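You operate a simulated robot arm through the tools that you are given. There is no shell and no other tool. Be economical: measure what you need, move in short steps, check, and stop when the job is done.

Carry out the task below with a simulated robot arm. There is one attempt and no reset: what you move stays moved.

Task
Take the tall clear jar and put it on the red notebook. Then put the black pouch on the worktop under the mug rack. Then take the blue mug on the top of the long brown bench and put it away on the worktop under the mug rack. Do these in the order given. Set down upright: tall clear jar, black pouch, blue mug.

The check looks at the end state, three seconds after you hand in, the way a careful person would. Anything else that was tipped, shoved, dropped, spilled or broken makes it a failure.

Robot
A 7-joint arm with a two-finger parallel gripper on a trunk, on a base that drives. Base frame: it is fixed to the floor where the robot stands at the start and does not move with it; the origin is under the middle of the robot, x ahead of it, y to its left, z up. Units: m, degrees, N and s.
With the tool pointing down near the work surface it reaches from about 0.24 to 0.72 m from the robot's upright axis, wherever it stands. Its first joint turns from -115.0 to 115.0 degrees. Places, roughly: black pouch [0.75, 2.25, 1]; blue mug [0.75, 2.25, 1]; tall clear jar (9x9x12 cm) [0.5, 0, 0.5]; worktop under the mug rack [-2.2, 0.5, 0.9]. Payload 3.91 kg.
Tool frame: the origin (TCP) lies between the finger pads and is the grasp point; the fingertips stand 0.03 m ahead of it; z points along the fingers, y is the line along which they close. The gripper opens to 0.11 m. The fingers are 0.02 m wide and 0.01 m thick; the gripper's body (0.048 by 0.112 m) begins 0.055 m behind the TCP.
Orientation is that of the tool frame in the base frame, as a unit quaternion [x, y, z, w]. With the fingers straight down and closing along the base's y, the tool's x points along the base's -x, its y along +y and its z along -z.

Tools
- The arm moves only by the tool step_arm. Its argument "motion" is a list that holds one entry, the list of rows, each a list of 7 numbers: the shift along the tool's x, y, z in cm, then the turn, a rotation vector about the tool's x, y, z in rad, then the opening, from 0 (shut) to 1 (fully open). In form: [[[dx, dy, dz, ax, ay, az, gripper], ...]]. A call has 1 to 20 rows; each row shifts and turns the commanded pose from where the row before left it, along the tool's axes as they then stand. Rows are played at 5 a second. More than 0.05 m and 8.6 degrees between two rows, or a gripper value outside its range, and nothing of the call is played. Where a pose cannot be reached the arm comes as near as it can. A force on the tool above 40 N (or 10 N above the force at the start of the call, whichever is more), or a blocked arm, ends the call early, and 0.2 s more pass. The fingers move at their own pace (about 0.108 m/s each) and stop on an object; they squeeze with about 34 N. The grip force told is the motor's: it shows also when the fingers shut on nothing. Time passes only in rows, and 0.2 s behind the last, so rows that do not move let the fingers close. It gives the time, the measured TCP pose, the force on the tool (base axes), the opening and the grip force at its end, in the units of the frame above (readings bear some noise), with the torque about the TCP (base axes, N m) and any sound that the robot's microphone picked up.
- Cameras (640 x 400 px; columns grow to the right, rows downward): "scene" is now at [-0.0019, 0.1065, 1.457]; the picture's right is [-0.61, -0.79, -0.00], its down [-0.61, 0.47, -0.64] and it looks along [0.50, -0.39, -0.77] (base axes); focal length 265 px, centre (320, 200). "wrist" rides on the gripper at [0.073, 0.017, -0.103] in the tool frame; the picture's right is [-0.23, 0.97, 0.00], its down [-0.76, -0.18, -0.62] and it looks along [-0.61, -0.14, 0.78] (tool axes); focal length 222 px, centre (320, 200). There is no depth. A picture from a camera that has moved, and an enlarged one, comes with that camera's place and axes in the base frame and with its lens.
- grab_frame(camera): a new picture of that camera. The clock stands still meanwhile.
- slide_trunk(by): slides the trunk up (or, below 0, down) by that many m; the arm and the scene camera ride with it, the base frame stays. It gives what a move gives, with no picture.
- drive_base(legs): drives the robot by 1 to 6 legs, each [ahead, turn to the left] in m and degrees, along the robot's own axes; the way and the turn of a leg run together, so that a leg with both is an arc; at most 1.5 m and 180 degrees a leg. The arm and the cameras ride along, it lands a little off, and it stops where it bumps. It gives what a move gives.
- pan_tilt(pan, tilt): turns the head with the scene camera to pan (to the left, within 155 degrees either way) and tilt (down, from -29 to 69), counted from straight ahead of the robot. It gives what a move gives.
- inspect(camera, box): a new picture of the part [left, top, right, bottom] of that camera's present view, enlarged. The clock stands still meanwhile.
- sign_off(): hands the job in; it is judged then, once.

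Go step by step. Nothing tells you exact positions but the pictures and the camera data: compare them with the known pose of the tool, close in by small moves and look again before you grip or let go. The budget is 165 turns and 120 pictures, counting those below and the enlarged ones. Unless the task says otherwise, let go and move clear before handing in, and close with one line.

The tools are called after "Call:" as name(argument=value, ...) on one line, values as JSON. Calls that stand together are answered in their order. step_arm: Moves the arm, as the interface text tells. Its arguments: {"type":"object","properties":{"motion":{"type":"array"}},"required":["motion"]} The other tools are called the same way: slide_trunk (by) slides the trunk up or down; drive_base (legs) drives the base; pan_tilt (pan, tilt) turns the head that bears the scene camera; grab_frame (camera) takes a picture; inspect (camera, box) takes an enlarged picture of a part of a camera's view; sign_off () hands the job in.

At the start:

```text
time: 0.0
eef_pos: [0.2676, -0.187, 0.7486]
orientation: [0.001, 1.0, 0.001, 0.0]
contact_force: [-0.6, 0.6, -0.3]
ft_torque: [-0.01, -0.02, 0.01]
opening: 0.1098
finger_force: 0.1
trunk travel left (down, up): [-0.577, 0.413]
robot x, y, heading: [-0.0002, 0.0032, 0.4]
head pan, tilt: [-37.8, 50.5]
```

scene: 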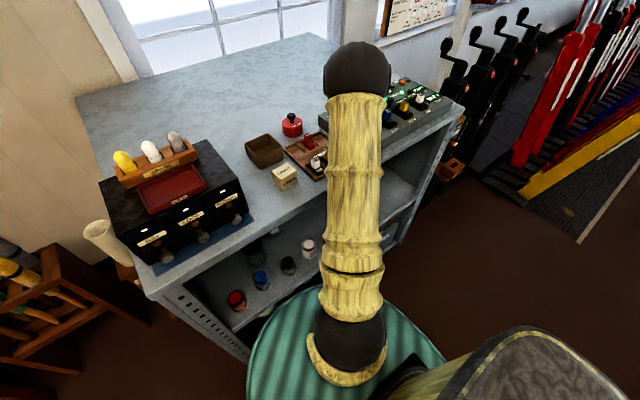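
wrist: 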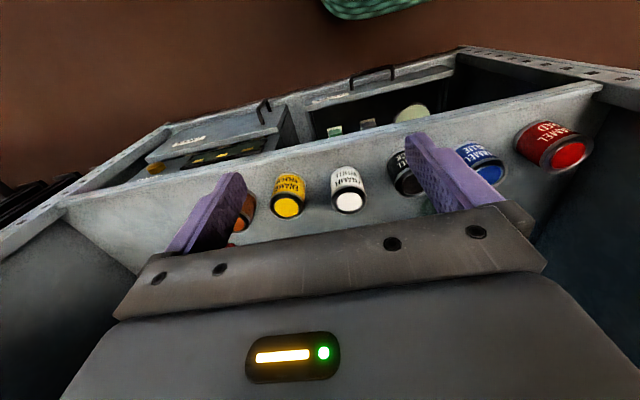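

I see a grey workbench ahead with a shelf below and paint tins on it; the jar should be on the lower shelf. I'll look around with the head first.

Call:
pan_tilt(pan=10, tilt=45)

Call:
grab_frame(camera="scene")

Call:
pan_tilt(pan=70, tilt=25)

Call:
grab_frame(camera="scene")

Call:
pan_tilt(pan=150, tilt=25)

Call:
grab_frame(camera="scene")

```text
time: 1.2
eef_pos: [0.2674, -0.1866, 0.7494]
orientation: [0.0, 1.0, 0.001, -0.001]
contact_force: [-1.3, 0.0, 0.6]
ft_torque: [0.03, -0.02, 0.01]
opening: 0.1101
finger_force: 0.1
trunk travel left (down, up): [-0.577, 0.413]
robot x, y, heading: [-0.0027, 0.0015, -0.0]
head pan, tilt: [10.0, 45.0]
```

```text
117 pictures are left
camera scene: at [0.0183, 0.1675, 1.4646], right [0.17, -0.99, 0.0], down [-0.7, -0.12, -0.71], along [0.7, 0.12, -0.71], focal length 265 px, centre (320, 200)
```

scene: 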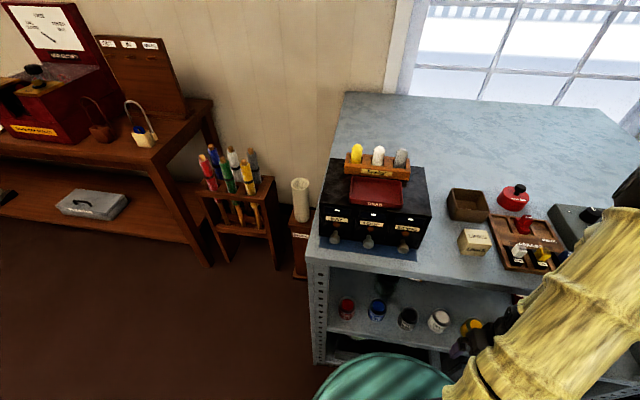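

```text
time: 2.5
eef_pos: [0.2684, -0.1873, 0.7485]
orientation: [0.001, 1.0, 0.0, 0.0]
contact_force: [-0.4, -0.7, -0.6]
ft_torque: [-0.01, -0.03, -0.02]
opening: 0.1099
finger_force: 0.0
trunk travel left (down, up): [-0.577, 0.413]
robot x, y, heading: [0.0009, -0.0001, -0.3]
head pan, tilt: [70.0, 25.0]
```

```text
116 pictures are left
camera scene: at [-0.03, 0.2401, 1.4951], right [0.94, -0.34, 0.0], down [-0.15, -0.4, -0.91], along [0.31, 0.85, -0.42], focal length 265 px, centre (320, 200)
```

scene: 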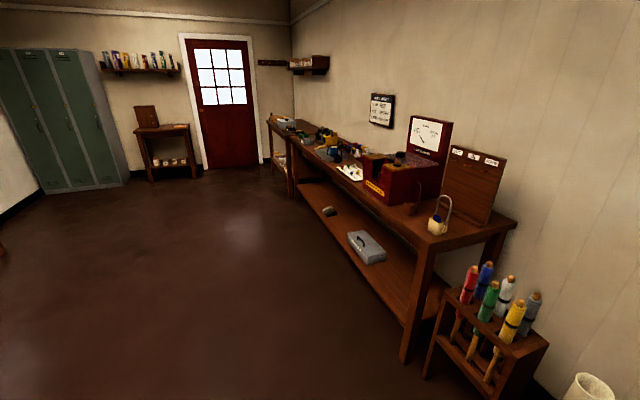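

```text
time: 4.0
eef_pos: [0.2678, -0.1867, 0.7485]
orientation: [0.0, 1.0, 0.001, 0.0]
contact_force: [0.4, 0.2, 0.2]
ft_torque: [0.0, 0.02, -0.04]
opening: 0.11
finger_force: 0.0
trunk travel left (down, up): [-0.577, 0.413]
robot x, y, heading: [-0.0006, -0.0008, -0.0]
head pan, tilt: [150.0, 25.0]
```

```text
115 pictures are left
camera scene: at [-0.1415, 0.1999, 1.4952], right [0.5, 0.86, 0.0], down [0.37, -0.21, -0.91], along [-0.78, 0.46, -0.42], focal length 265 px, centre (320, 200)
```

scene: 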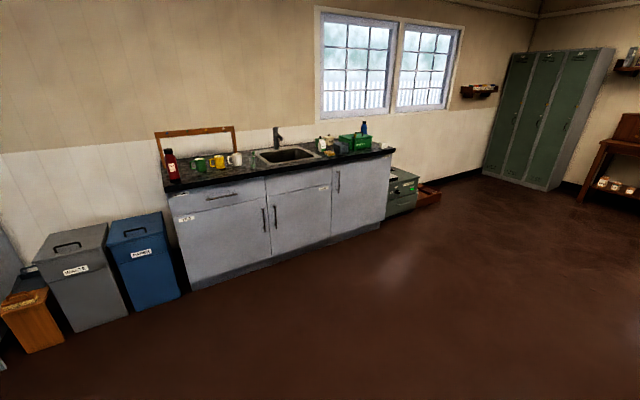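

The sink worktop with the mug rack frame is at the far side, and the long brown bench is to the left. The jar is likely inside the grey bench behind the tins, so I'll lower the trunk to look in.

Call:
slide_trunk(by=-0.35)

Call:
pan_tilt(pan=-5, tilt=48)

Call:
grab_frame(camera="scene")

Call:
grab_frame(camera="wrist")

```text
time: 7.4
eef_pos: [0.2678, -0.185, 0.3983]
orientation: [0.001, 1.0, 0.001, -0.001]
contact_force: [-0.2, 0.1, 0.3]
ft_torque: [-0.03, -0.02, 0.01]
opening: 0.11
finger_force: 0.0
trunk travel left (down, up): [-0.227, 0.763]
robot x, y, heading: [0.0, 0.0019, 0.1]
head pan, tilt: [150.0, 25.0]
```

```text
time: 9.8
eef_pos: [0.2679, -0.1864, 0.3981]
orientation: [0.001, 1.0, 0.001, -0.001]
contact_force: [-0.7, -0.2, -0.6]
ft_torque: [0.01, -0.04, 0.02]
opening: 0.1097
finger_force: 0.0
trunk travel left (down, up): [-0.227, 0.763]
robot x, y, heading: [-0.0002, 0.0003, 0.0]
head pan, tilt: [-5.0, 48.0]
```

```text
114 pictures are left
camera scene: at [0.0167, 0.1466, 1.1104], right [-0.09, -1.0, 0.0], down [-0.74, 0.07, -0.67], along [0.67, -0.06, -0.74], focal length 265 px, centre (320, 200)
```

scene: 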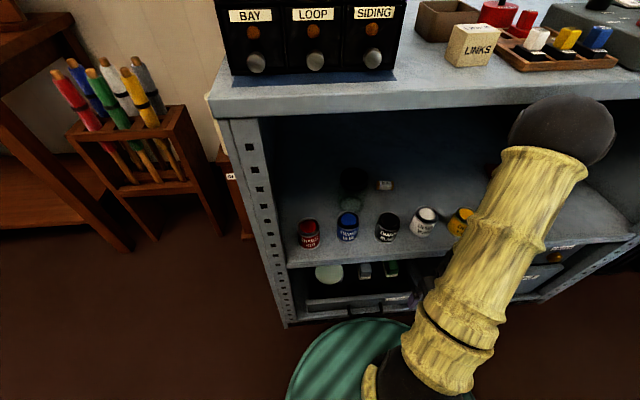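

```text
113 pictures are left
camera wrist: at [0.197, -0.1698, 0.5014], right [0.23, 0.97, 0.0], down [0.76, -0.18, 0.62], along [0.61, -0.14, -0.78], focal length 222 px, centre (320, 200)
```

wrist: 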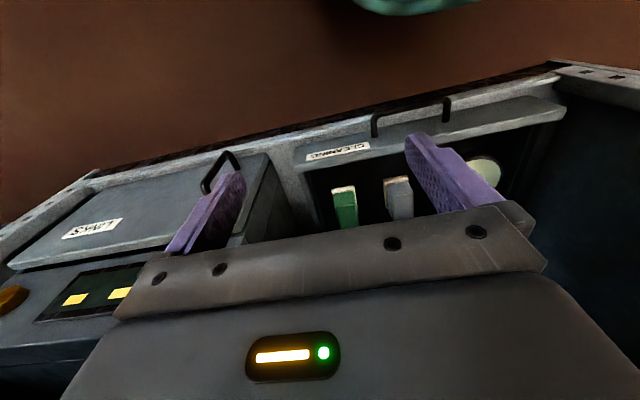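

I see a dark-lidded shape behind the tins at the back of the shelf. I'll lower further and enlarge it.

Call:
slide_trunk(by=-0.15)

Call:
pan_tilt(pan=0, tilt=35)

Call:
grab_frame(camera="scene")

Call:
inspect(camera="scene", box=[260, 120, 480, 260])

```text
time: 11.6
eef_pos: [0.2685, -0.1868, 0.2481]
orientation: [0.001, 1.0, 0.001, -0.001]
contact_force: [1.0, 0.0, 0.5]
ft_torque: [-0.01, -0.01, 0.01]
opening: 0.1099
finger_force: 0.1
trunk travel left (down, up): [-0.077, 0.913]
robot x, y, heading: [0.0002, -0.003, -0.1]
head pan, tilt: [-5.0, 48.0]
```

```text
time: 12.3
eef_pos: [0.268, -0.1867, 0.2481]
orientation: [0.0, 1.0, 0.001, -0.001]
contact_force: [0.3, -0.6, 0.0]
ft_torque: [-0.02, 0.04, -0.01]
opening: 0.1099
finger_force: 0.1
trunk travel left (down, up): [-0.077, 0.913]
robot x, y, heading: [0.0008, -0.003, -0.1]
head pan, tilt: [0.0, 35.0]
```

```text
112 pictures are left
camera scene: at [0.0262, 0.1534, 0.9793], right [0.0, -1.0, 0.0], down [-0.57, 0.0, -0.82], along [0.82, 0.0, -0.57], focal length 265 px, centre (320, 200)
```

scene: 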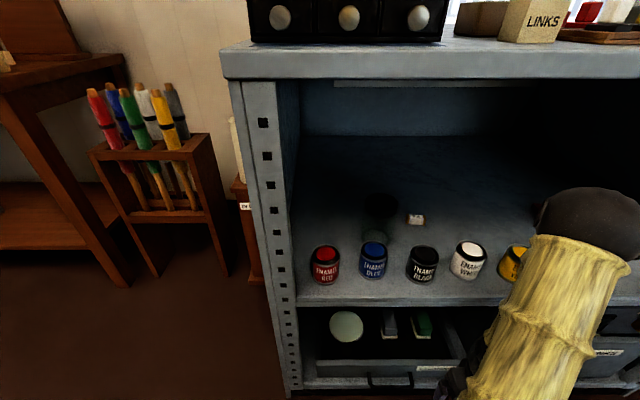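

```text
2.86 times, centred on (370, 190) of scene
camera zoom: at [0.0262, 0.1534, 0.9793], right [0.0, -1.0, 0.0], down [-0.57, 0.0, -0.82], along [0.82, 0.0, -0.57], focal length 756 px, centre (177, 229)
```

zoom: 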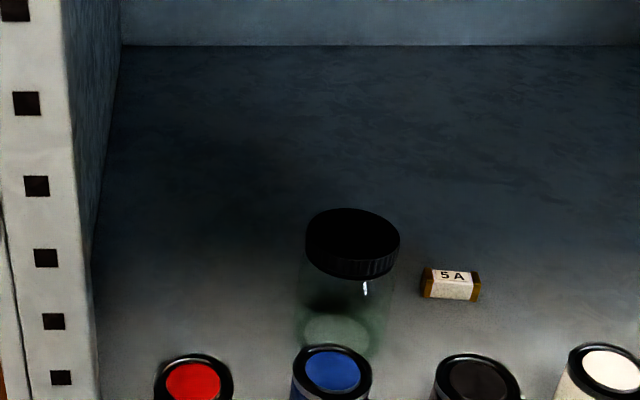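

The jar stands at about (0.58, -0.01), with its base on a shelf at z≈0.465, right behind the blue tin. It must be taken from the front, over the tins, so I'll back off and raise the arm to about jar height. There I'll try spinning the hand so the camera sits on top.

Call:
drive_base(legs=[[-0.25, 0]])

Call:
slide_trunk(by=0.35)

Call:
step_arm(motion=[[[0, 0, 0, 0, 0, 0.14, 1], [0, 0, 0, 0, 0, 0.14, 1], [0, 0, 0, 0, 0, 0.14, 1], [0, 0, 0, 0, 0, 0.14, 1], [0, 0, 0, 0, 0, 0.14, 1], [0, 0, 0, 0, 0, 0.14, 1], [0, 0, 0, 0, 0, 0.14, 1], [0, 0, 0, 0, 0, 0.14, 1], [0, 0, 0, 0, 0, 0.14, 1], [0, 0, 0, 0, 0, 0.14, 1], [0, 0, 0, 0, 0, 0.14, 1]]])

```text
time: 14.1
eef_pos: [0.0173, -0.185, 0.249]
orientation: [0.0, 1.0, 0.001, -0.001]
contact_force: [0.0, -0.1, 0.5]
ft_torque: [-0.03, -0.02, -0.01]
opening: 0.11
finger_force: 0.1
trunk travel left (down, up): [-0.077, 0.913]
robot x, y, heading: [-0.2495, 0.0006, -0.1]
head pan, tilt: [0.0, 35.0]
```

```text
time: 17.6
eef_pos: [0.0179, -0.1851, 0.5992]
orientation: [-0.001, 1.0, 0.001, -0.001]
contact_force: [-0.2, 0.6, -0.3]
ft_torque: [0.03, 0.01, 0.02]
opening: 0.1101
finger_force: 0.0
trunk travel left (down, up): [-0.427, 0.563]
robot x, y, heading: [-0.2522, -0.0003, -0.0]
head pan, tilt: [0.0, 35.0]
```

```text
time: 19.9
eef_pos: [0.0179, -0.1865, 0.599]
orientation: [0.697, 0.717, 0.0, -0.001]
contact_force: [0.4, -0.4, 0.0]
ft_torque: [-0.05, 0.01, 0.0]
opening: 0.1102
finger_force: 0.0
trunk travel left (down, up): [-0.427, 0.563]
robot x, y, heading: [-0.2492, 0.0027, -0.1]
head pan, tilt: [0.0, 35.0]
```

The spin works; I'll finish the half turn and look around for the notebook meanwhile.

Call:
step_arm(motion=[[[0, 0, 0, 0, 0, 0.146, 1], [0, 0, 0, 0, 0, 0.146, 1], [0, 0, 0, 0, 0, 0.146, 1], [0, 0, 0, 0, 0, 0.146, 1], [0, 0, 0, 0, 0, 0.146, 1], [0, 0, 0, 0, 0, 0.146, 1], [0, 0, 0, 0, 0, 0.146, 1], [0, 0, 0, 0, 0, 0.146, 1], [0, 0, 0, 0, 0, 0.146, 1], [0, 0, 0, 0, 0, 0.146, 1], [0, 0, 0, 0, 0, 0.146, 1]]])

Call:
pan_tilt(pan=-25, tilt=35)

Call:
grab_frame(camera="scene")

Call:
pan_tilt(pan=-100, tilt=25)

Call:
grab_frame(camera="scene")

```text
time: 22.4
eef_pos: [0.0175, -0.1862, 0.5973]
orientation: [1.0, -0.005, -0.001, -0.001]
contact_force: [0.6, -0.4, -0.1]
ft_torque: [-0.03, 0.0, 0.01]
opening: 0.1099
finger_force: 0.0
trunk travel left (down, up): [-0.427, 0.563]
robot x, y, heading: [-0.2502, 0.0014, -0.3]
head pan, tilt: [0.0, 35.0]
```

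```text
time: 23.2
eef_pos: [0.0175, -0.1865, 0.5982]
orientation: [1.0, -0.002, -0.001, -0.001]
contact_force: [-0.5, 0.6, -0.2]
ft_torque: [-0.01, -0.03, 0.0]
opening: 0.11
finger_force: 0.1
trunk travel left (down, up): [-0.427, 0.563]
robot x, y, heading: [-0.251, 0.0027, -0.2]
head pan, tilt: [-25.0, 35.0]
```

```text
110 pictures are left
camera scene: at [-0.2327, 0.1167, 1.3294], right [-0.42, -0.91, 0.0], down [-0.52, 0.24, -0.82], along [0.74, -0.35, -0.57], focal length 265 px, centre (320, 200)
```

scene: 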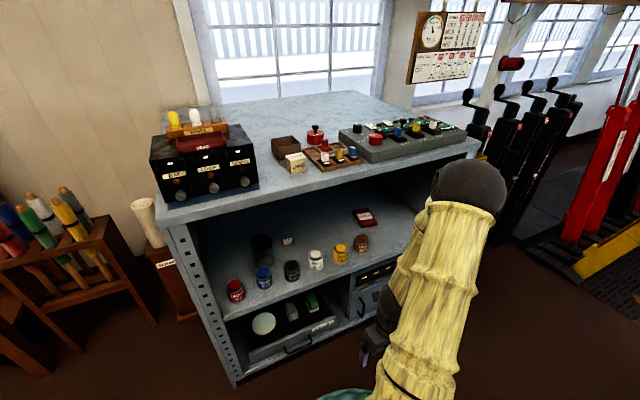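

```text
time: 24.7
eef_pos: [0.0187, -0.1866, 0.5978]
orientation: [1.0, -0.001, -0.001, -0.001]
contact_force: [-0.4, 0.1, -0.9]
ft_torque: [-0.01, -0.02, -0.01]
opening: 0.1102
finger_force: 0.1
trunk travel left (down, up): [-0.427, 0.563]
robot x, y, heading: [-0.2531, -0.0015, -0.5]
head pan, tilt: [-100.0, 25.0]
```

```text
109 pictures are left
camera scene: at [-0.3285, 0.0632, 1.3452], right [-0.98, 0.17, 0.0], down [0.07, 0.42, -0.91], along [-0.16, -0.89, -0.42], focal length 265 px, centre (320, 200)
```

scene: 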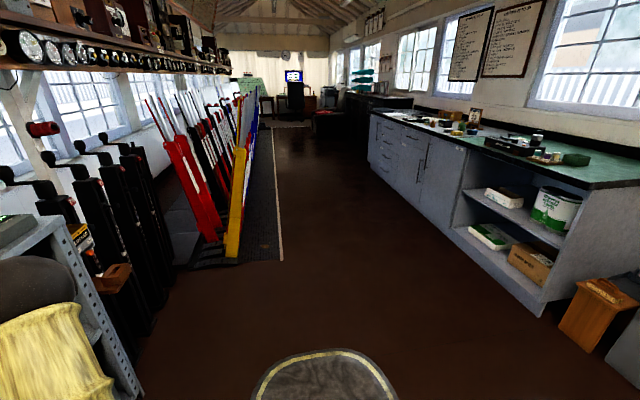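

The red notebook lies on the same shelf, at roughly (0.64, -0.56). Now I'll move the hand forward and pitch it up to about 20° below horizontal.

Call:
step_arm(motion=[[[3.5, 0, 0, 0, 0, 0, 1], [3.5, 0, 0, 0, 0, 0, 1], [3.5, 0, 0, 0, 0, 0, 1], [3.5, 0, 0, 0, 0, 0, 1], [3.5, 0, 0, 0, 0, 0, 1], [3.5, 0, 0, 0, 0, 0, 1], [0, 0, 0, 0, 0.1357, 0, 1], [0, 0, 0, 0, 0.1357, 0, 1], [0, 0, 0, 0, 0.1357, 0, 1], [0, 0, 0, 0, 0.1357, 0, 1], [0, 0, 0, 0, 0.1357, 0, 1], [0, 0, 0, 0, 0.1357, 0, 1], [0, 0, 0, 0, 0.1357, 0, 1], [0, 0, 0, 0, 0.1357, 0, 1], [0, 0, 0, 0, 0.1357, 0, 1]]])

Call:
grab_frame(camera="wrist")

Call:
pan_tilt(pan=-10, tilt=40)

Call:
grab_frame(camera="scene")

```text
time: 27.9
eef_pos: [0.2278, -0.1811, 0.5968]
orientation: [0.839, -0.007, 0.544, -0.012]
contact_force: [-0.3, 1.7, 0.4]
ft_torque: [0.02, 0.02, -0.03]
opening: 0.1098
finger_force: 0.0
out of reach, approached as far as the arm can: row 8, 9
trunk travel left (down, up): [-0.427, 0.563]
robot x, y, heading: [-0.2511, -0.0015, -0.1]
head pan, tilt: [-100.0, 25.0]
```

```text
108 pictures are left
camera wrist: at [0.1659, -0.2015, 0.7033], right [-0.09, -0.97, -0.23], down [-0.88, 0.19, -0.43], along [0.46, 0.17, -0.87], focal length 222 px, centre (320, 200)
```

wrist: 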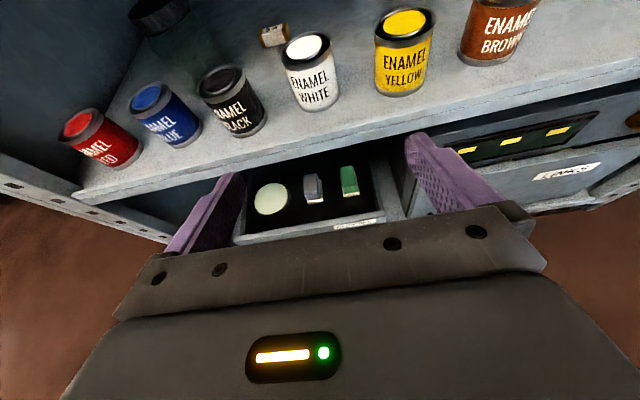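

```text
time: 29.6
eef_pos: [0.2297, -0.1807, 0.5956]
orientation: [0.84, -0.007, 0.542, -0.012]
contact_force: [0.6, -0.8, 0.2]
ft_torque: [0.04, -0.02, 0.03]
opening: 0.1101
finger_force: 0.1
trunk travel left (down, up): [-0.427, 0.563]
robot x, y, heading: [-0.2516, 0.0001, 0.0]
head pan, tilt: [-10.0, 40.0]
```

```text
107 pictures are left
camera scene: at [-0.2287, 0.1391, 1.3218], right [-0.18, -0.98, 0.0], down [-0.63, 0.11, -0.77], along [0.75, -0.13, -0.64], focal length 265 px, centre (320, 200)
```

scene: 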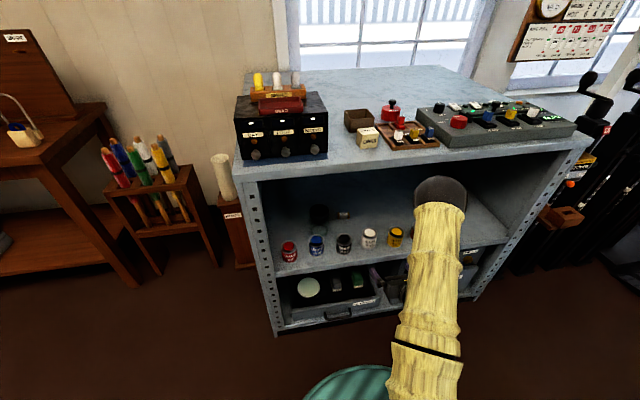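

The elbow would ride too high at the bench top, so I'll drop the trunk and bring the hand up relative to it. That keeps the forearm flat and low enough to reach under the worktop.

Call:
slide_trunk(by=-0.25)

Call:
step_arm(motion=[[[3.6, 0, -1.6, 0, 0, 0, 1], [3.6, 0, -1.6, 0, 0, 0, 1], [3.6, 0, -1.6, 0, 0, 0, 1], [3.6, 0, -1.6, 0, 0, 0, 1], [3.6, -2, -1.6, 0, 0, 0, 1], [3.6, -2, -1.6, 0, 0, 0, 1], [3.6, -2, -1.6, 0, 0, 0, 1]]])

Call:
grab_frame(camera="scene")

```text
time: 32.1
eef_pos: [0.23, -0.1825, 0.3459]
orientation: [0.84, -0.008, 0.543, -0.012]
contact_force: [0.1, -0.6, 0.0]
ft_torque: [0.0, -0.03, 0.0]
opening: 0.1102
finger_force: 0.1
trunk travel left (down, up): [-0.177, 0.813]
robot x, y, heading: [-0.2522, 0.0034, -0.1]
head pan, tilt: [-10.0, 40.0]
```

```text
time: 33.7
eef_pos: [0.2295, -0.1297, 0.6218]
orientation: [0.84, -0.008, 0.542, -0.012]
contact_force: [0.9, -1.2, -0.7]
ft_torque: [0.01, 0.0, -0.05]
opening: 0.1101
finger_force: 0.0
trunk travel left (down, up): [-0.177, 0.813]
robot x, y, heading: [-0.2455, -0.0007, -0.2]
head pan, tilt: [-10.0, 40.0]
```

```text
106 pictures are left
camera scene: at [-0.2284, 0.1389, 1.0718], right [-0.17, -0.98, 0.0], down [-0.63, 0.11, -0.77], along [0.75, -0.13, -0.64], focal length 265 px, centre (320, 200)
```

scene: 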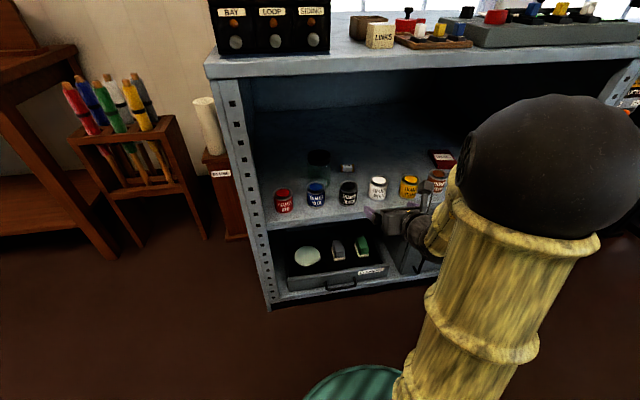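

The elbow is clear now and I can see the hand. Next I'll line up laterally with the jar, add a little pitch, and raise slightly.

Call:
step_arm(motion=[[[0, -3.1, 0, 0, 0, 0, 1], [0, -3.1, 0, 0, 0, 0, 1], [0, -3.1, 0, 0, 0, 0, 1], [0, -3.1, 0, 0, 0, 0, 1], [0, 0, 0, 0, 0.07, 0, 1], [0.9, 0, 1.8, 0, 0, 0, 1], [0.9, 0, 2.3, 0, 0, 0, 1], [0.9, 0, 2.3, 0, 0, 0, 1]]])

Call:
grab_frame(camera="wrist")

Call:
grab_frame(camera="scene")

```text
time: 35.5
eef_pos: [0.3273, -0.0211, 0.637]
orientation: [0.82, -0.007, 0.572, -0.012]
contact_force: [-0.2, 0.3, 0.2]
ft_torque: [0.0, 0.0, 0.03]
opening: 0.1101
finger_force: 0.1
out of reach, approached as far as the arm can: row 2, 3, 4, 5
trunk travel left (down, up): [-0.177, 0.813]
robot x, y, heading: [-0.2453, -0.0014, -0.1]
head pan, tilt: [-10.0, 40.0]
```

```text
105 pictures are left
camera wrist: at [0.2574, -0.0417, 0.7397], right [-0.08, -0.97, -0.24], down [-0.85, 0.19, -0.49], along [0.52, 0.17, -0.84], focal length 222 px, centre (320, 200)
```

wrist: 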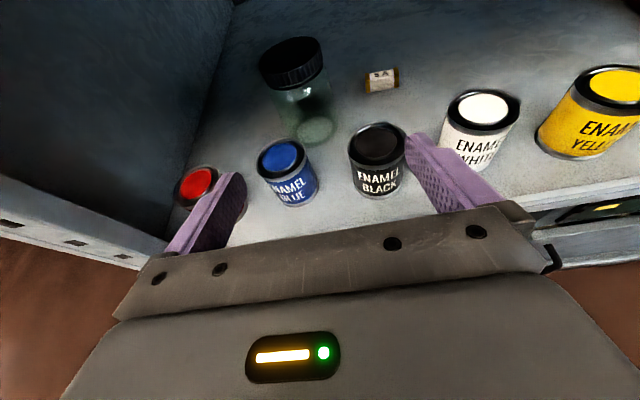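

```text
104 pictures are left
camera scene: at [-0.229, 0.1391, 1.0719], right [-0.17, -0.98, 0.0], down [-0.63, 0.11, -0.77], along [0.75, -0.13, -0.64], focal length 265 px, centre (320, 200)
```

scene: 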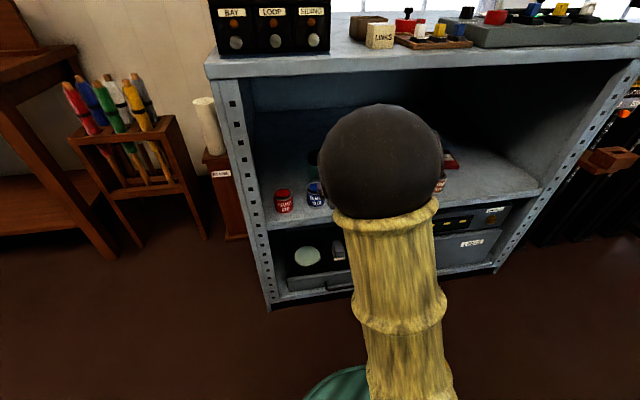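

By the wrist view the jar is at about (0.59, 0.01), beyond the tins. I'll advance above the tins and shift slightly left.

Call:
step_arm(motion=[[[1.38, -0.8, 3.75, 0, 0, 0, 1], [1.38, -0.8, 3.75, 0, 0, 0, 1], [1.38, -0.8, 3.75, 0, 0, 0, 1], [1.0, -0.6, 2.8, 0, 0, 0, 1]]])

Call:
grab_frame(camera="wrist")

Call:
grab_frame(camera="scene")

```text
time: 36.5
eef_pos: [0.478, 0.0089, 0.6378]
orientation: [0.82, -0.008, 0.572, -0.011]
contact_force: [-0.5, -0.6, 0.4]
ft_torque: [0.01, 0.01, -0.01]
opening: 0.1101
finger_force: 0.0
trunk travel left (down, up): [-0.177, 0.813]
robot x, y, heading: [-0.2517, 0.0009, -0.1]
head pan, tilt: [-10.0, 40.0]
```

```text
103 pictures are left
camera wrist: at [0.4072, -0.0103, 0.7409], right [-0.08, -0.97, -0.24], down [-0.85, 0.19, -0.49], along [0.52, 0.17, -0.84], focal length 222 px, centre (320, 200)
```

wrist: 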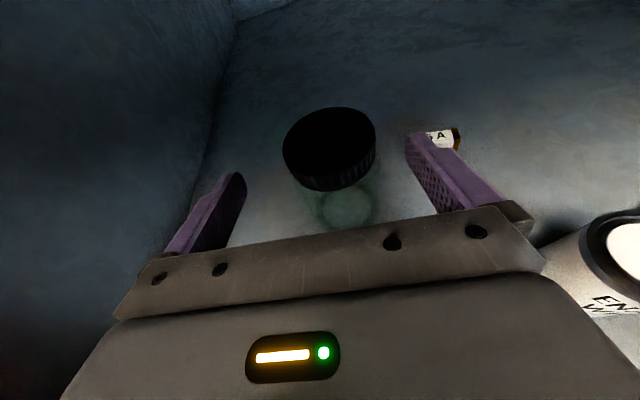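

```text
102 pictures are left
camera scene: at [-0.229, 0.1391, 1.0718], right [-0.17, -0.98, 0.0], down [-0.63, 0.11, -0.77], along [0.75, -0.13, -0.64], focal length 265 px, centre (320, 200)
```

scene: 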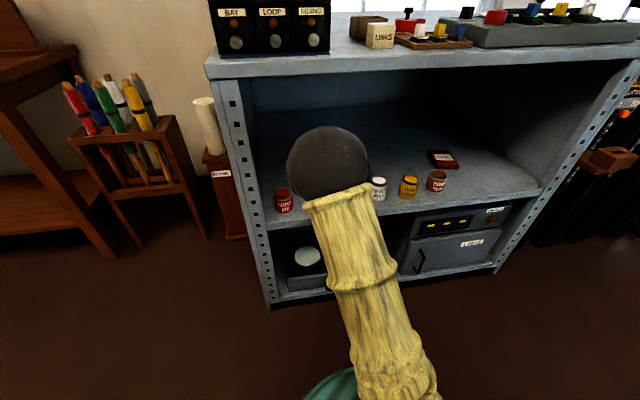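

The jar centre reads (0.565, 0.006), nicely between the fingers. I'll slide over and down around the lid.

Call:
step_arm(motion=[[[-0.39, 0.1, 3.71, 0, 0, 0, 1], [-0.39, 0.1, 3.71, 0, 0, 0, 1], [0, 0, 0, 0, 0, 0, 1]]])

Call:
grab_frame(camera="wrist")

```text
time: 37.3
eef_pos: [0.5452, 0.0095, 0.6041]
orientation: [0.821, -0.007, 0.571, -0.013]
contact_force: [0.4, 0.7, 0.4]
ft_torque: [-0.03, -0.03, -0.01]
opening: 0.1101
finger_force: 0.0
trunk travel left (down, up): [-0.177, 0.813]
robot x, y, heading: [-0.2525, 0.001, -0.1]
head pan, tilt: [-10.0, 40.0]
```

```text
101 pictures are left
camera wrist: at [0.4744, -0.0114, 0.707], right [-0.08, -0.97, -0.24], down [-0.85, 0.19, -0.49], along [0.52, 0.17, -0.84], focal length 222 px, centre (320, 200)
```

wrist: 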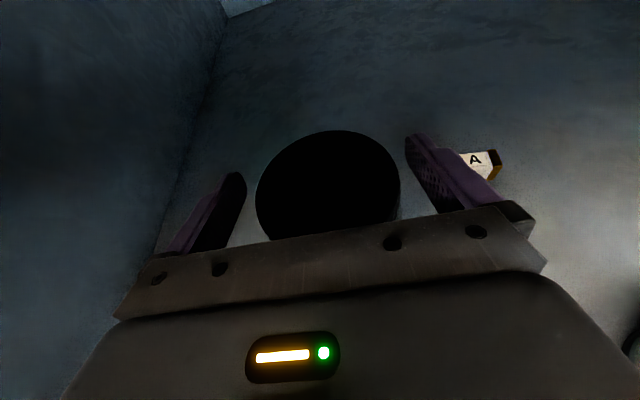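

Lid centred at about (0.555, 0.008). Going down to grip lid height.

Call:
step_arm(motion=[[[-2.1, 0.05, 0.9, 0, 0, 0, 1], [-2.1, 0.05, 0.9, 0, 0, 0, 1], [0, 0, 0, 0, 0, 0, 1]]])

Call:
grab_frame(camera="wrist")

```text
time: 37.9
eef_pos: [0.5495, 0.0078, 0.583]
orientation: [0.812, -0.009, 0.584, -0.015]
contact_force: [-0.4, -0.7, 16.3]
ft_torque: [0.26, 1.39, 0.11]
opening: 0.11
finger_force: 0.0
trunk travel left (down, up): [-0.177, 0.813]
robot x, y, heading: [-0.25, -0.0016, -0.1]
head pan, tilt: [-10.0, 40.0]
stopped in row 2: the force on the tool passed its limit (the readings are from after the stop); the commanded pose is now the measured one
```

```text
100 pictures are left
camera wrist: at [0.4758, -0.0134, 0.6839], right [-0.07, -0.97, -0.25], down [-0.83, 0.19, -0.52], along [0.55, 0.17, -0.82], focal length 222 px, centre (320, 200)
```

wrist: 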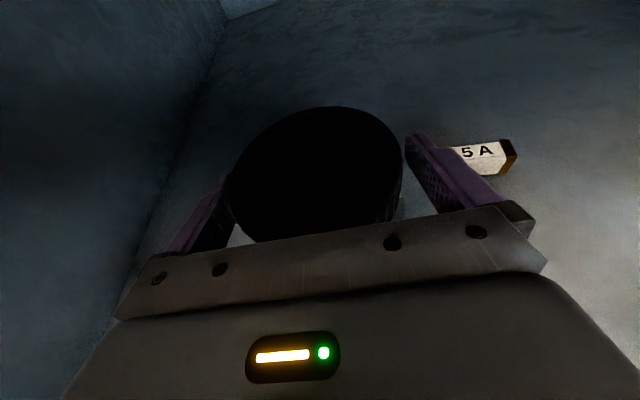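

The upward force with a torque arm of 8.5 cm behind the TCP says the gripper body touched the blue tin's top, and the tins are taller than I took them to be. I'll lift off, tilt the hand steeper for clearance, and look again.

Call:
step_arm(motion=[[[1.0, 0, -0.33, 0, 0, 0, 1], [0, 0, 0, 0, -0.13, 0, 1], [0, 0, 0, 0, -0.13, 0, 1], [0, 0, 0, 0, 0, 0, 1]]])

Call:
grab_frame(camera="wrist")

Call:
pan_tilt(pan=5, tilt=40)

Call:
inspect(camera="scene", box=[260, 100, 580, 300])

```text
time: 38.9
eef_pos: [0.5496, 0.007, 0.5886]
orientation: [0.882, -0.007, 0.471, -0.015]
contact_force: [-1.8, -0.2, 0.0]
ft_torque: [-0.03, 0.05, -0.01]
opening: 0.1099
finger_force: 0.1
trunk travel left (down, up): [-0.177, 0.813]
robot x, y, heading: [-0.2521, 0.0015, -0.0]
head pan, tilt: [-10.0, 40.0]
```

```text
99 pictures are left
camera wrist: at [0.5058, -0.014, 0.7062], right [-0.12, -0.97, -0.22], down [-0.94, 0.18, -0.28], along [0.31, 0.17, -0.93], focal length 222 px, centre (320, 200)
```

wrist: 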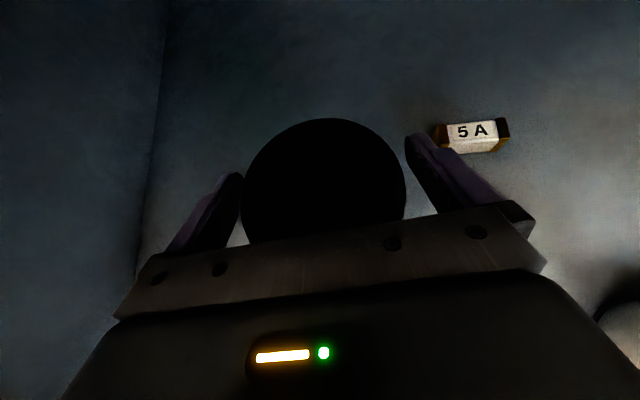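

```text
time: 39.7
eef_pos: [0.55, 0.0078, 0.5878]
orientation: [0.882, -0.007, 0.471, -0.015]
contact_force: [-0.2, 0.4, 0.2]
ft_torque: [0.01, 0.0, -0.02]
opening: 0.1101
finger_force: 0.1
trunk travel left (down, up): [-0.177, 0.813]
robot x, y, heading: [-0.252, -0.0028, -0.4]
head pan, tilt: [5.0, 40.0]
```

```text
2.00 times, centred on (420, 200) of scene
camera zoom: at [-0.2277, 0.1613, 1.0718], right [0.09, -1.0, 0.0], down [-0.64, -0.06, -0.77], along [0.76, 0.07, -0.64], focal length 529 px, centre (120, 200)
```

zoom: 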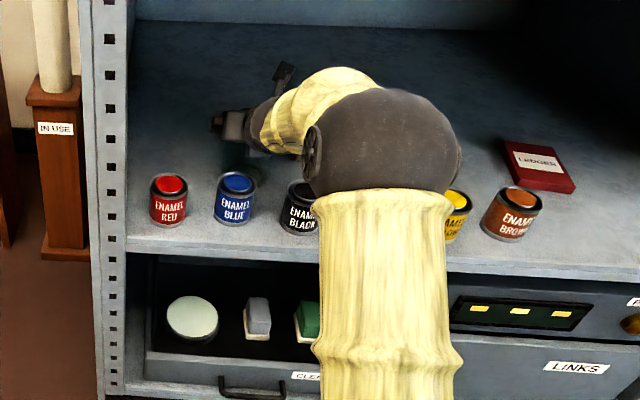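

The tins still stand, and the lid is centred at (0.544, 0.004) with its top at z≈0.592. I'll lower to z≈0.575 and check the force.

Call:
step_arm(motion=[[[-0.7, 0.15, 0.22, 0, 0, 0, 1], [-0.7, 0.15, 0.22, 0, 0, 0, 1], [0, 0, 0, 0, 0, 0, 1]]])

Call:
grab_frame(camera="wrist")

```text
time: 40.5
eef_pos: [0.545, 0.0037, 0.5771]
orientation: [0.881, -0.006, 0.472, -0.016]
contact_force: [-8.5, 0.9, 16.6]
ft_torque: [0.0, 0.38, -0.02]
opening: 0.1099
finger_force: 0.1
trunk travel left (down, up): [-0.177, 0.813]
robot x, y, heading: [-0.2517, 0.0011, -0.3]
head pan, tilt: [5.0, 40.0]
```

```text
97 pictures are left
camera wrist: at [0.5001, -0.0164, 0.6944], right [-0.12, -0.97, -0.22], down [-0.94, 0.18, -0.28], along [0.32, 0.17, -0.93], focal length 222 px, centre (320, 200)
```

wrist: 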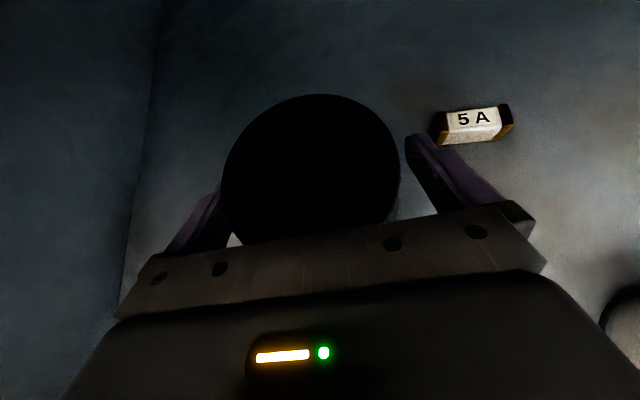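

The palm touched the lid's front edge; I'll back off along the tool axis by 0.8 cm and close gently.

Call:
step_arm(motion=[[[0, -0.1, -0.8, 0, 0, 0, 1], [0, 0, 0, 0, 0, 0, 1], [0, 0, 0, 0, 0, 0, 0.6], [0, 0, 0, 0, 0, 0, 0.6], [0, 0, 0, 0, 0, 0, 0.6], [0, 0, 0, 0, 0, 0, 0.6]]])

Call:
grab_frame(camera="wrist")

```text
time: 41.9
eef_pos: [0.5398, 0.0061, 0.5786]
orientation: [0.882, -0.008, 0.471, -0.014]
contact_force: [0.7, 0.2, 0.1]
ft_torque: [0.03, 0.02, 0.01]
opening: 0.0814
finger_force: 34.2
trunk travel left (down, up): [-0.177, 0.813]
robot x, y, heading: [-0.2511, 0.002, -0.0]
head pan, tilt: [5.0, 40.0]
```

```text
96 pictures are left
camera wrist: at [0.4951, -0.0155, 0.6954], right [-0.12, -0.97, -0.22], down [-0.94, 0.18, -0.28], along [0.31, 0.17, -0.93], focal length 222 px, centre (320, 200)
```

wrist: 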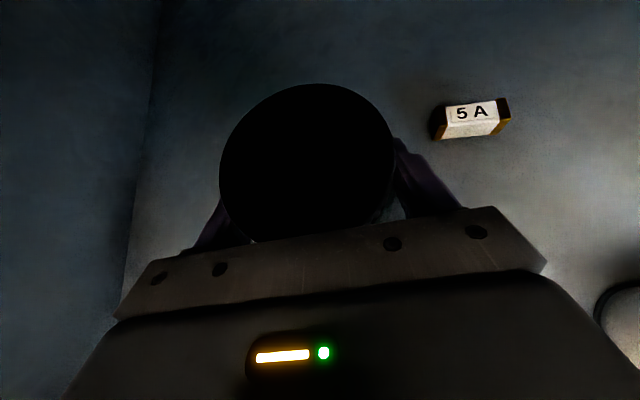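

Gripped with an opening of 8.1 cm. Lifting a little and checking.

Call:
step_arm(motion=[[[1.67, 0, -1.1, 0, 0, 0, 0.5], [1.67, 0, -1.1, 0, 0, 0, 0.5], [1.67, 0, -1.1, 0, 0, 0, 0.5], [0, 0, 0, 0, 0, 0, 0.5]]])

Call:
grab_frame(camera="wrist")

Call:
inspect(camera="scene", box=[260, 100, 580, 300])

```text
time: 42.9
eef_pos: [0.5401, 0.0038, 0.6384]
orientation: [0.882, -0.006, 0.47, -0.015]
contact_force: [1.3, -0.2, -3.1]
ft_torque: [0.02, 0.0, 0.04]
opening: 0.0813
finger_force: 34.1
trunk travel left (down, up): [-0.177, 0.813]
robot x, y, heading: [-0.2501, 0.0029, -0.1]
head pan, tilt: [5.0, 40.0]
```

```text
95 pictures are left
camera wrist: at [0.4957, -0.017, 0.7557], right [-0.12, -0.97, -0.22], down [-0.94, 0.18, -0.28], along [0.31, 0.17, -0.93], focal length 222 px, centre (320, 200)
```

wrist: 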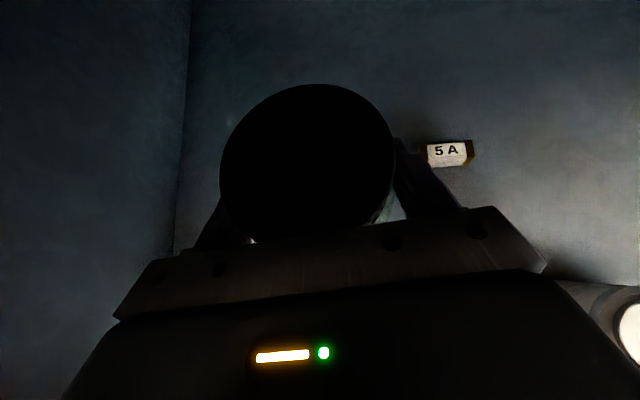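

```text
2.00 times, centred on (420, 200) of scene
camera zoom: at [-0.2274, 0.1614, 1.0718], right [0.09, -1.0, 0.0], down [-0.64, -0.06, -0.77], along [0.76, 0.07, -0.64], focal length 529 px, centre (120, 200)
```

zoom: 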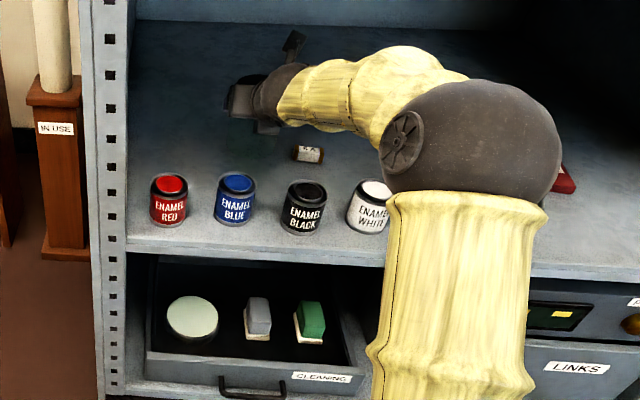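

The jar is up and hanging straight (about 3 N). I'll raise it to clear the tins, then draw it out of the shelf.

Call:
step_arm(motion=[[[1.67, 0, -1.1, 0, 0, 0, 0.5], [1.67, 0, -1.1, 0, 0, 0, 0.5], [1.67, 0, -1.1, 0, 0, 0, 0.5], [0, 0, 0, 0, 0, 0, 0.5]]])

Call:
inspect(camera="scene", box=[220, 40, 540, 240])

```text
time: 43.9
eef_pos: [0.5406, 0.002, 0.6979]
orientation: [0.882, -0.006, 0.471, -0.016]
contact_force: [0.0, -0.8, -3.9]
ft_torque: [-0.03, 0.01, 0.0]
opening: 0.0812
finger_force: 34.0
trunk travel left (down, up): [-0.177, 0.813]
robot x, y, heading: [-0.2504, 0.0026, -0.2]
head pan, tilt: [5.0, 40.0]
```

```text
2.00 times, centred on (380, 140) of scene
camera zoom: at [-0.2274, 0.1614, 1.0718], right [0.09, -1.0, 0.0], down [-0.64, -0.06, -0.77], along [0.76, 0.07, -0.64], focal length 529 px, centre (200, 320)
```

zoom: 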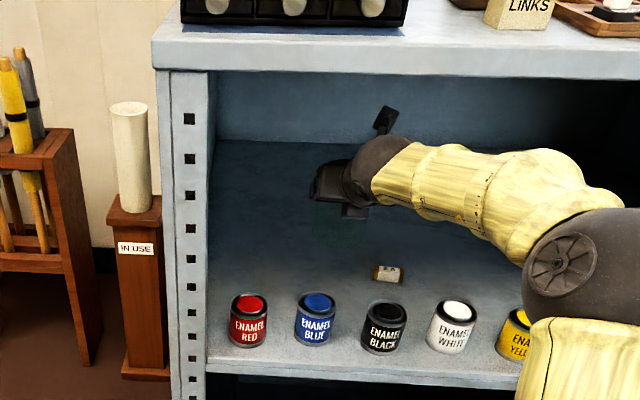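

Everything is clear; I'll back the robot straight out with the jar held above the tins.

Call:
drive_base(legs=[[-0.3, 0], [-0.25, 0]])

Call:
step_arm(motion=[[[-2.2, 0, -3.3, 0, 0, 0, 0.5], [-2.2, 0, -3.3, 0, 0, 0, 0.5], [-2.2, 0, -3.3, 0, 0, 0, 0.5], [-2.2, 0, -3.3, 0, 0, 0, 0.5], [0, 0, 0, 0, 0, 0, 0.5]]])

Call:
pan_tilt(pan=-30, tilt=30)

Call:
grab_frame(camera="scene")

Call:
grab_frame(camera="wrist")

```text
time: 47.4
eef_pos: [-0.011, 0.0036, 0.697]
orientation: [0.882, -0.006, 0.47, -0.016]
contact_force: [-0.7, -0.2, -3.2]
ft_torque: [-0.05, 0.02, 0.0]
opening: 0.0811
finger_force: 34.2
trunk travel left (down, up): [-0.177, 0.813]
robot x, y, heading: [-0.8021, 0.0002, -0.0]
head pan, tilt: [5.0, 40.0]
```

```text
time: 48.6
eef_pos: [-0.1695, 0.0031, 0.6976]
orientation: [0.883, -0.006, 0.47, -0.016]
contact_force: [0.3, -0.7, -2.8]
ft_torque: [0.03, 0.0, 0.0]
opening: 0.0811
finger_force: 33.8
trunk travel left (down, up): [-0.177, 0.813]
robot x, y, heading: [-0.7995, 0.0013, 0.2]
head pan, tilt: [5.0, 40.0]
```

```text
time: 49.6
eef_pos: [-0.1701, 0.0004, 0.6965]
orientation: [0.882, -0.007, 0.47, -0.015]
contact_force: [0.3, 0.8, -3.2]
ft_torque: [-0.01, 0.0, 0.0]
opening: 0.081
finger_force: 34.0
trunk travel left (down, up): [-0.177, 0.813]
robot x, y, heading: [-0.7994, 0.0061, -0.1]
head pan, tilt: [-30.0, 30.0]
```

```text
92 pictures are left
camera scene: at [-0.7848, 0.1096, 1.0871], right [-0.5, -0.87, 0.0], down [-0.43, 0.25, -0.87], along [0.75, -0.43, -0.5], focal length 265 px, centre (320, 200)
```

scene: 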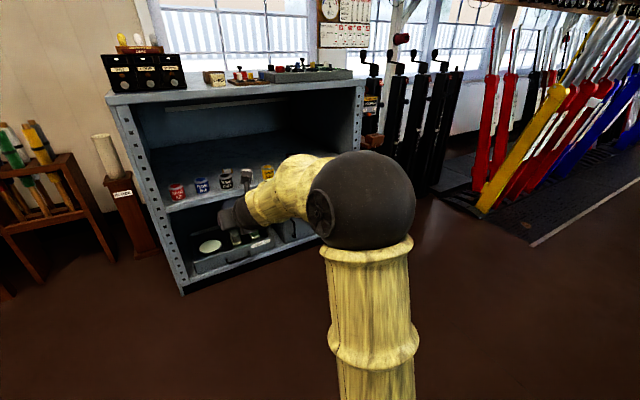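

```text
91 pictures are left
camera wrist: at [-0.2142, -0.0187, 0.8139], right [-0.12, -0.97, -0.22], down [-0.94, 0.18, -0.28], along [0.31, 0.17, -0.93], focal length 222 px, centre (320, 200)
```

wrist: 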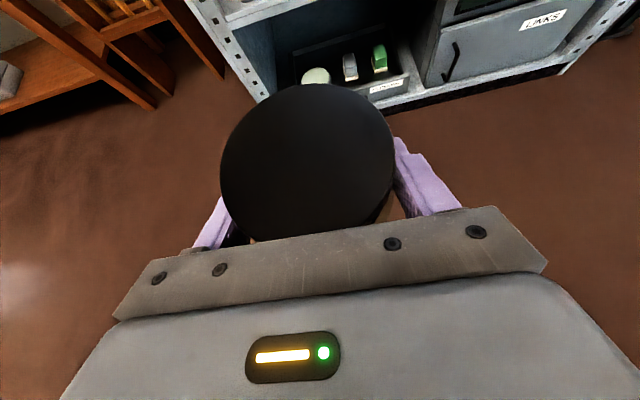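

The way is free; I'll turn right, drive about half a metre sideways and face the bench again.

Call:
drive_base(legs=[[0, -90], [0.5, 0], [0, 90]])

Call:
pan_tilt(pan=15, tilt=25)

Call:
grab_frame(camera="scene")

```text
time: 60.2
eef_pos: [-0.1716, -0.5027, 0.6975]
orientation: [0.882, -0.011, 0.47, -0.013]
contact_force: [-0.5, -0.6, -2.8]
ft_torque: [0.04, 0.0, 0.02]
opening: 0.0811
finger_force: 33.7
trunk travel left (down, up): [-0.177, 0.813]
robot x, y, heading: [-0.8036, -0.5048, -0.5]
head pan, tilt: [-30.0, 30.0]
```

```text
time: 61.3
eef_pos: [-0.1713, -0.5021, 0.697]
orientation: [0.882, -0.01, 0.47, -0.013]
contact_force: [-0.2, 0.2, -2.8]
ft_torque: [-0.01, 0.0, -0.02]
opening: 0.0809
finger_force: 33.8
trunk travel left (down, up): [-0.177, 0.813]
robot x, y, heading: [-0.8039, -0.4992, -0.3]
head pan, tilt: [15.0, 25.0]
```

```text
90 pictures are left
camera scene: at [-0.775, -0.3224, 1.0951], right [0.25, -0.97, 0.0], down [-0.41, -0.11, -0.91], along [0.88, 0.23, -0.42], focal length 265 px, centre (320, 200)
```

scene: 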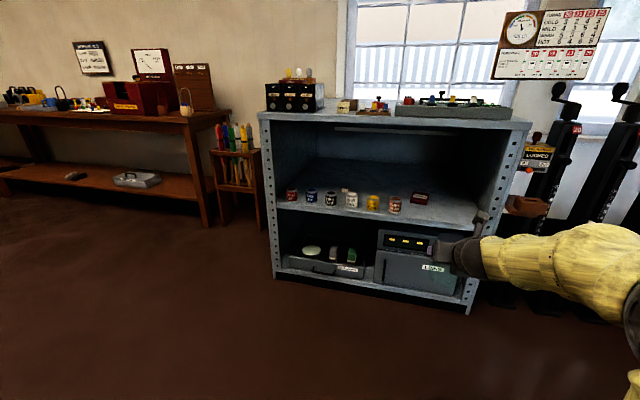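

Call:
inspect(camera="scene", box=[340, 150, 500, 250])

```text
4.00 times, centred on (420, 200) of scene
camera zoom: at [-0.775, -0.3224, 1.0951], right [0.25, -0.97, 0.0], down [-0.41, -0.11, -0.91], along [0.88, 0.23, -0.42], focal length 1058 px, centre (-80, 200)
```

zoom: 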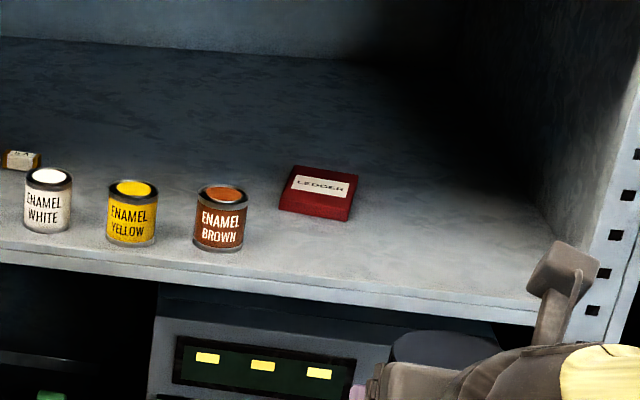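

The notebook ("LEDGER", about 9x11.5 cm, 2.5 cm thick) is at roughly (0.65, -0.52), right of the brown tin. I'll drive in part way and look from the wrist and scene cameras.

Call:
drive_base(legs=[[0.5, 0]])

Call:
grab_frame(camera="wrist")

Call:
pan_tilt(pan=10, tilt=35)

Call:
grab_frame(camera="scene")

```text
time: 64.2
eef_pos: [0.326, -0.5038, 0.6966]
orientation: [0.882, -0.008, 0.471, -0.014]
contact_force: [0.5, 0.5, -3.4]
ft_torque: [0.02, 0.0, -0.01]
opening: 0.0809
finger_force: 33.8
trunk travel left (down, up): [-0.177, 0.813]
robot x, y, heading: [-0.3045, -0.5009, -0.2]
head pan, tilt: [15.0, 25.0]
```

```text
88 pictures are left
camera wrist: at [0.2817, -0.5247, 0.8139], right [-0.13, -0.97, -0.22], down [-0.94, 0.19, -0.28], along [0.31, 0.17, -0.93], focal length 222 px, centre (320, 200)
```

wrist: 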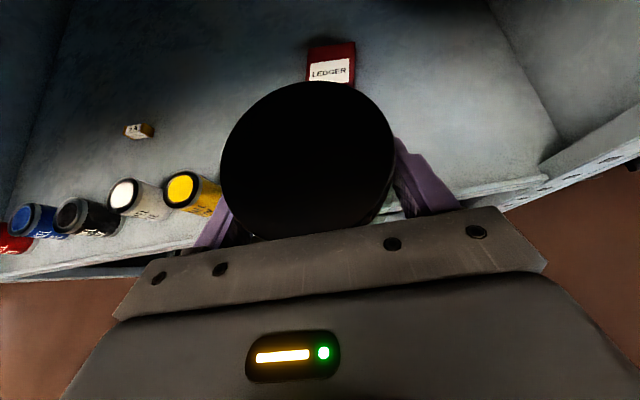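

```text
time: 64.9
eef_pos: [0.3262, -0.5041, 0.6981]
orientation: [0.882, -0.009, 0.471, -0.014]
contact_force: [-0.1, 0.1, -2.6]
ft_torque: [0.03, 0.02, 0.0]
opening: 0.081
finger_force: 34.2
trunk travel left (down, up): [-0.177, 0.813]
robot x, y, heading: [-0.3058, -0.5029, -0.4]
head pan, tilt: [10.0, 35.0]
```

```text
87 pictures are left
camera scene: at [-0.2799, -0.3334, 1.0794], right [0.17, -0.99, 0.0], down [-0.57, -0.1, -0.82], along [0.81, 0.14, -0.57], focal length 265 px, centre (320, 200)
```

scene: 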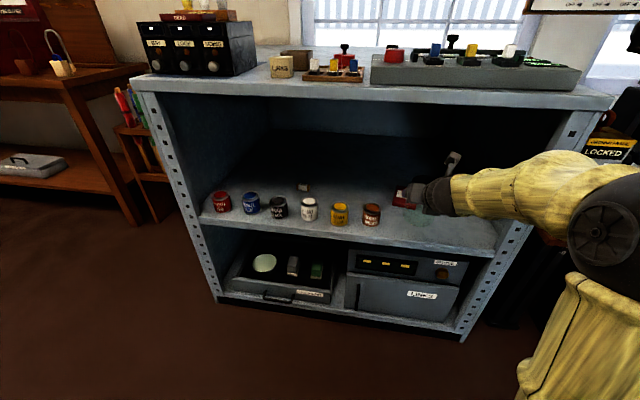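

The notebook centre is about (0.632, -0.518). I'll drive in a bit more, then extend with the arm.

Call:
drive_base(legs=[[0.12, 0]])

Call:
step_arm(motion=[[[1.93, 0.3, 2.92, 0, 0, 0, 0.5], [1.93, 0.3, 2.92, 0, 0, 0, 0.5], [1.93, 0.3, 2.92, 0, 0, 0, 0.5], [0, 0, 0, 0, 0, 0, 0.5]]])

Call:
grab_frame(camera="wrist")

Call:
inspect(camera="scene", box=[300, 100, 620, 300])

```text
time: 66.2
eef_pos: [0.4449, -0.5046, 0.6972]
orientation: [0.882, -0.008, 0.47, -0.014]
contact_force: [0.3, 0.0, -3.4]
ft_torque: [0.01, 0.02, 0.01]
opening: 0.0812
finger_force: 33.7
trunk travel left (down, up): [-0.177, 0.813]
robot x, y, heading: [-0.1839, -0.5005, -0.0]
head pan, tilt: [10.0, 35.0]
```

```text
time: 67.2
eef_pos: [0.5511, -0.5145, 0.6951]
orientation: [0.883, -0.008, 0.47, -0.015]
contact_force: [-0.1, 0.1, -2.4]
ft_torque: [0.01, 0.01, 0.0]
opening: 0.081
finger_force: 33.4
trunk travel left (down, up): [-0.177, 0.813]
robot x, y, heading: [-0.1833, -0.505, -0.5]
head pan, tilt: [10.0, 35.0]
```

```text
86 pictures are left
camera wrist: at [0.5054, -0.5346, 0.8123], right [-0.13, -0.97, -0.22], down [-0.94, 0.19, -0.28], along [0.31, 0.17, -0.93], focal length 222 px, centre (320, 200)
```

wrist: 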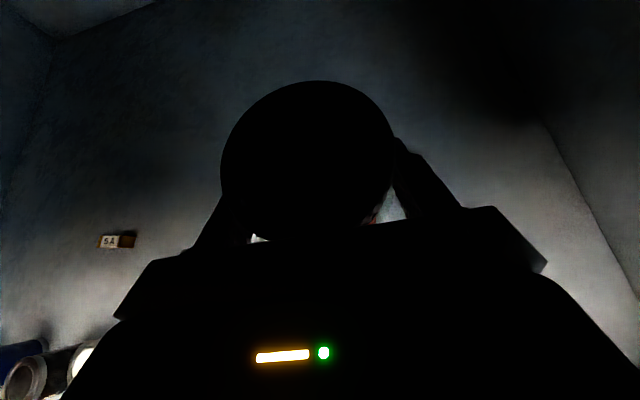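

```text
2.00 times, centred on (460, 200) of scene
camera zoom: at [-0.1609, -0.334, 1.0794], right [0.17, -0.99, 0.0], down [-0.57, -0.1, -0.82], along [0.81, 0.14, -0.57], focal length 529 px, centre (40, 200)
```

zoom: 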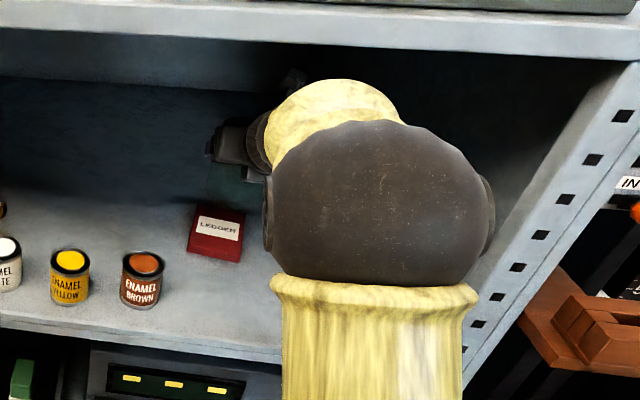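

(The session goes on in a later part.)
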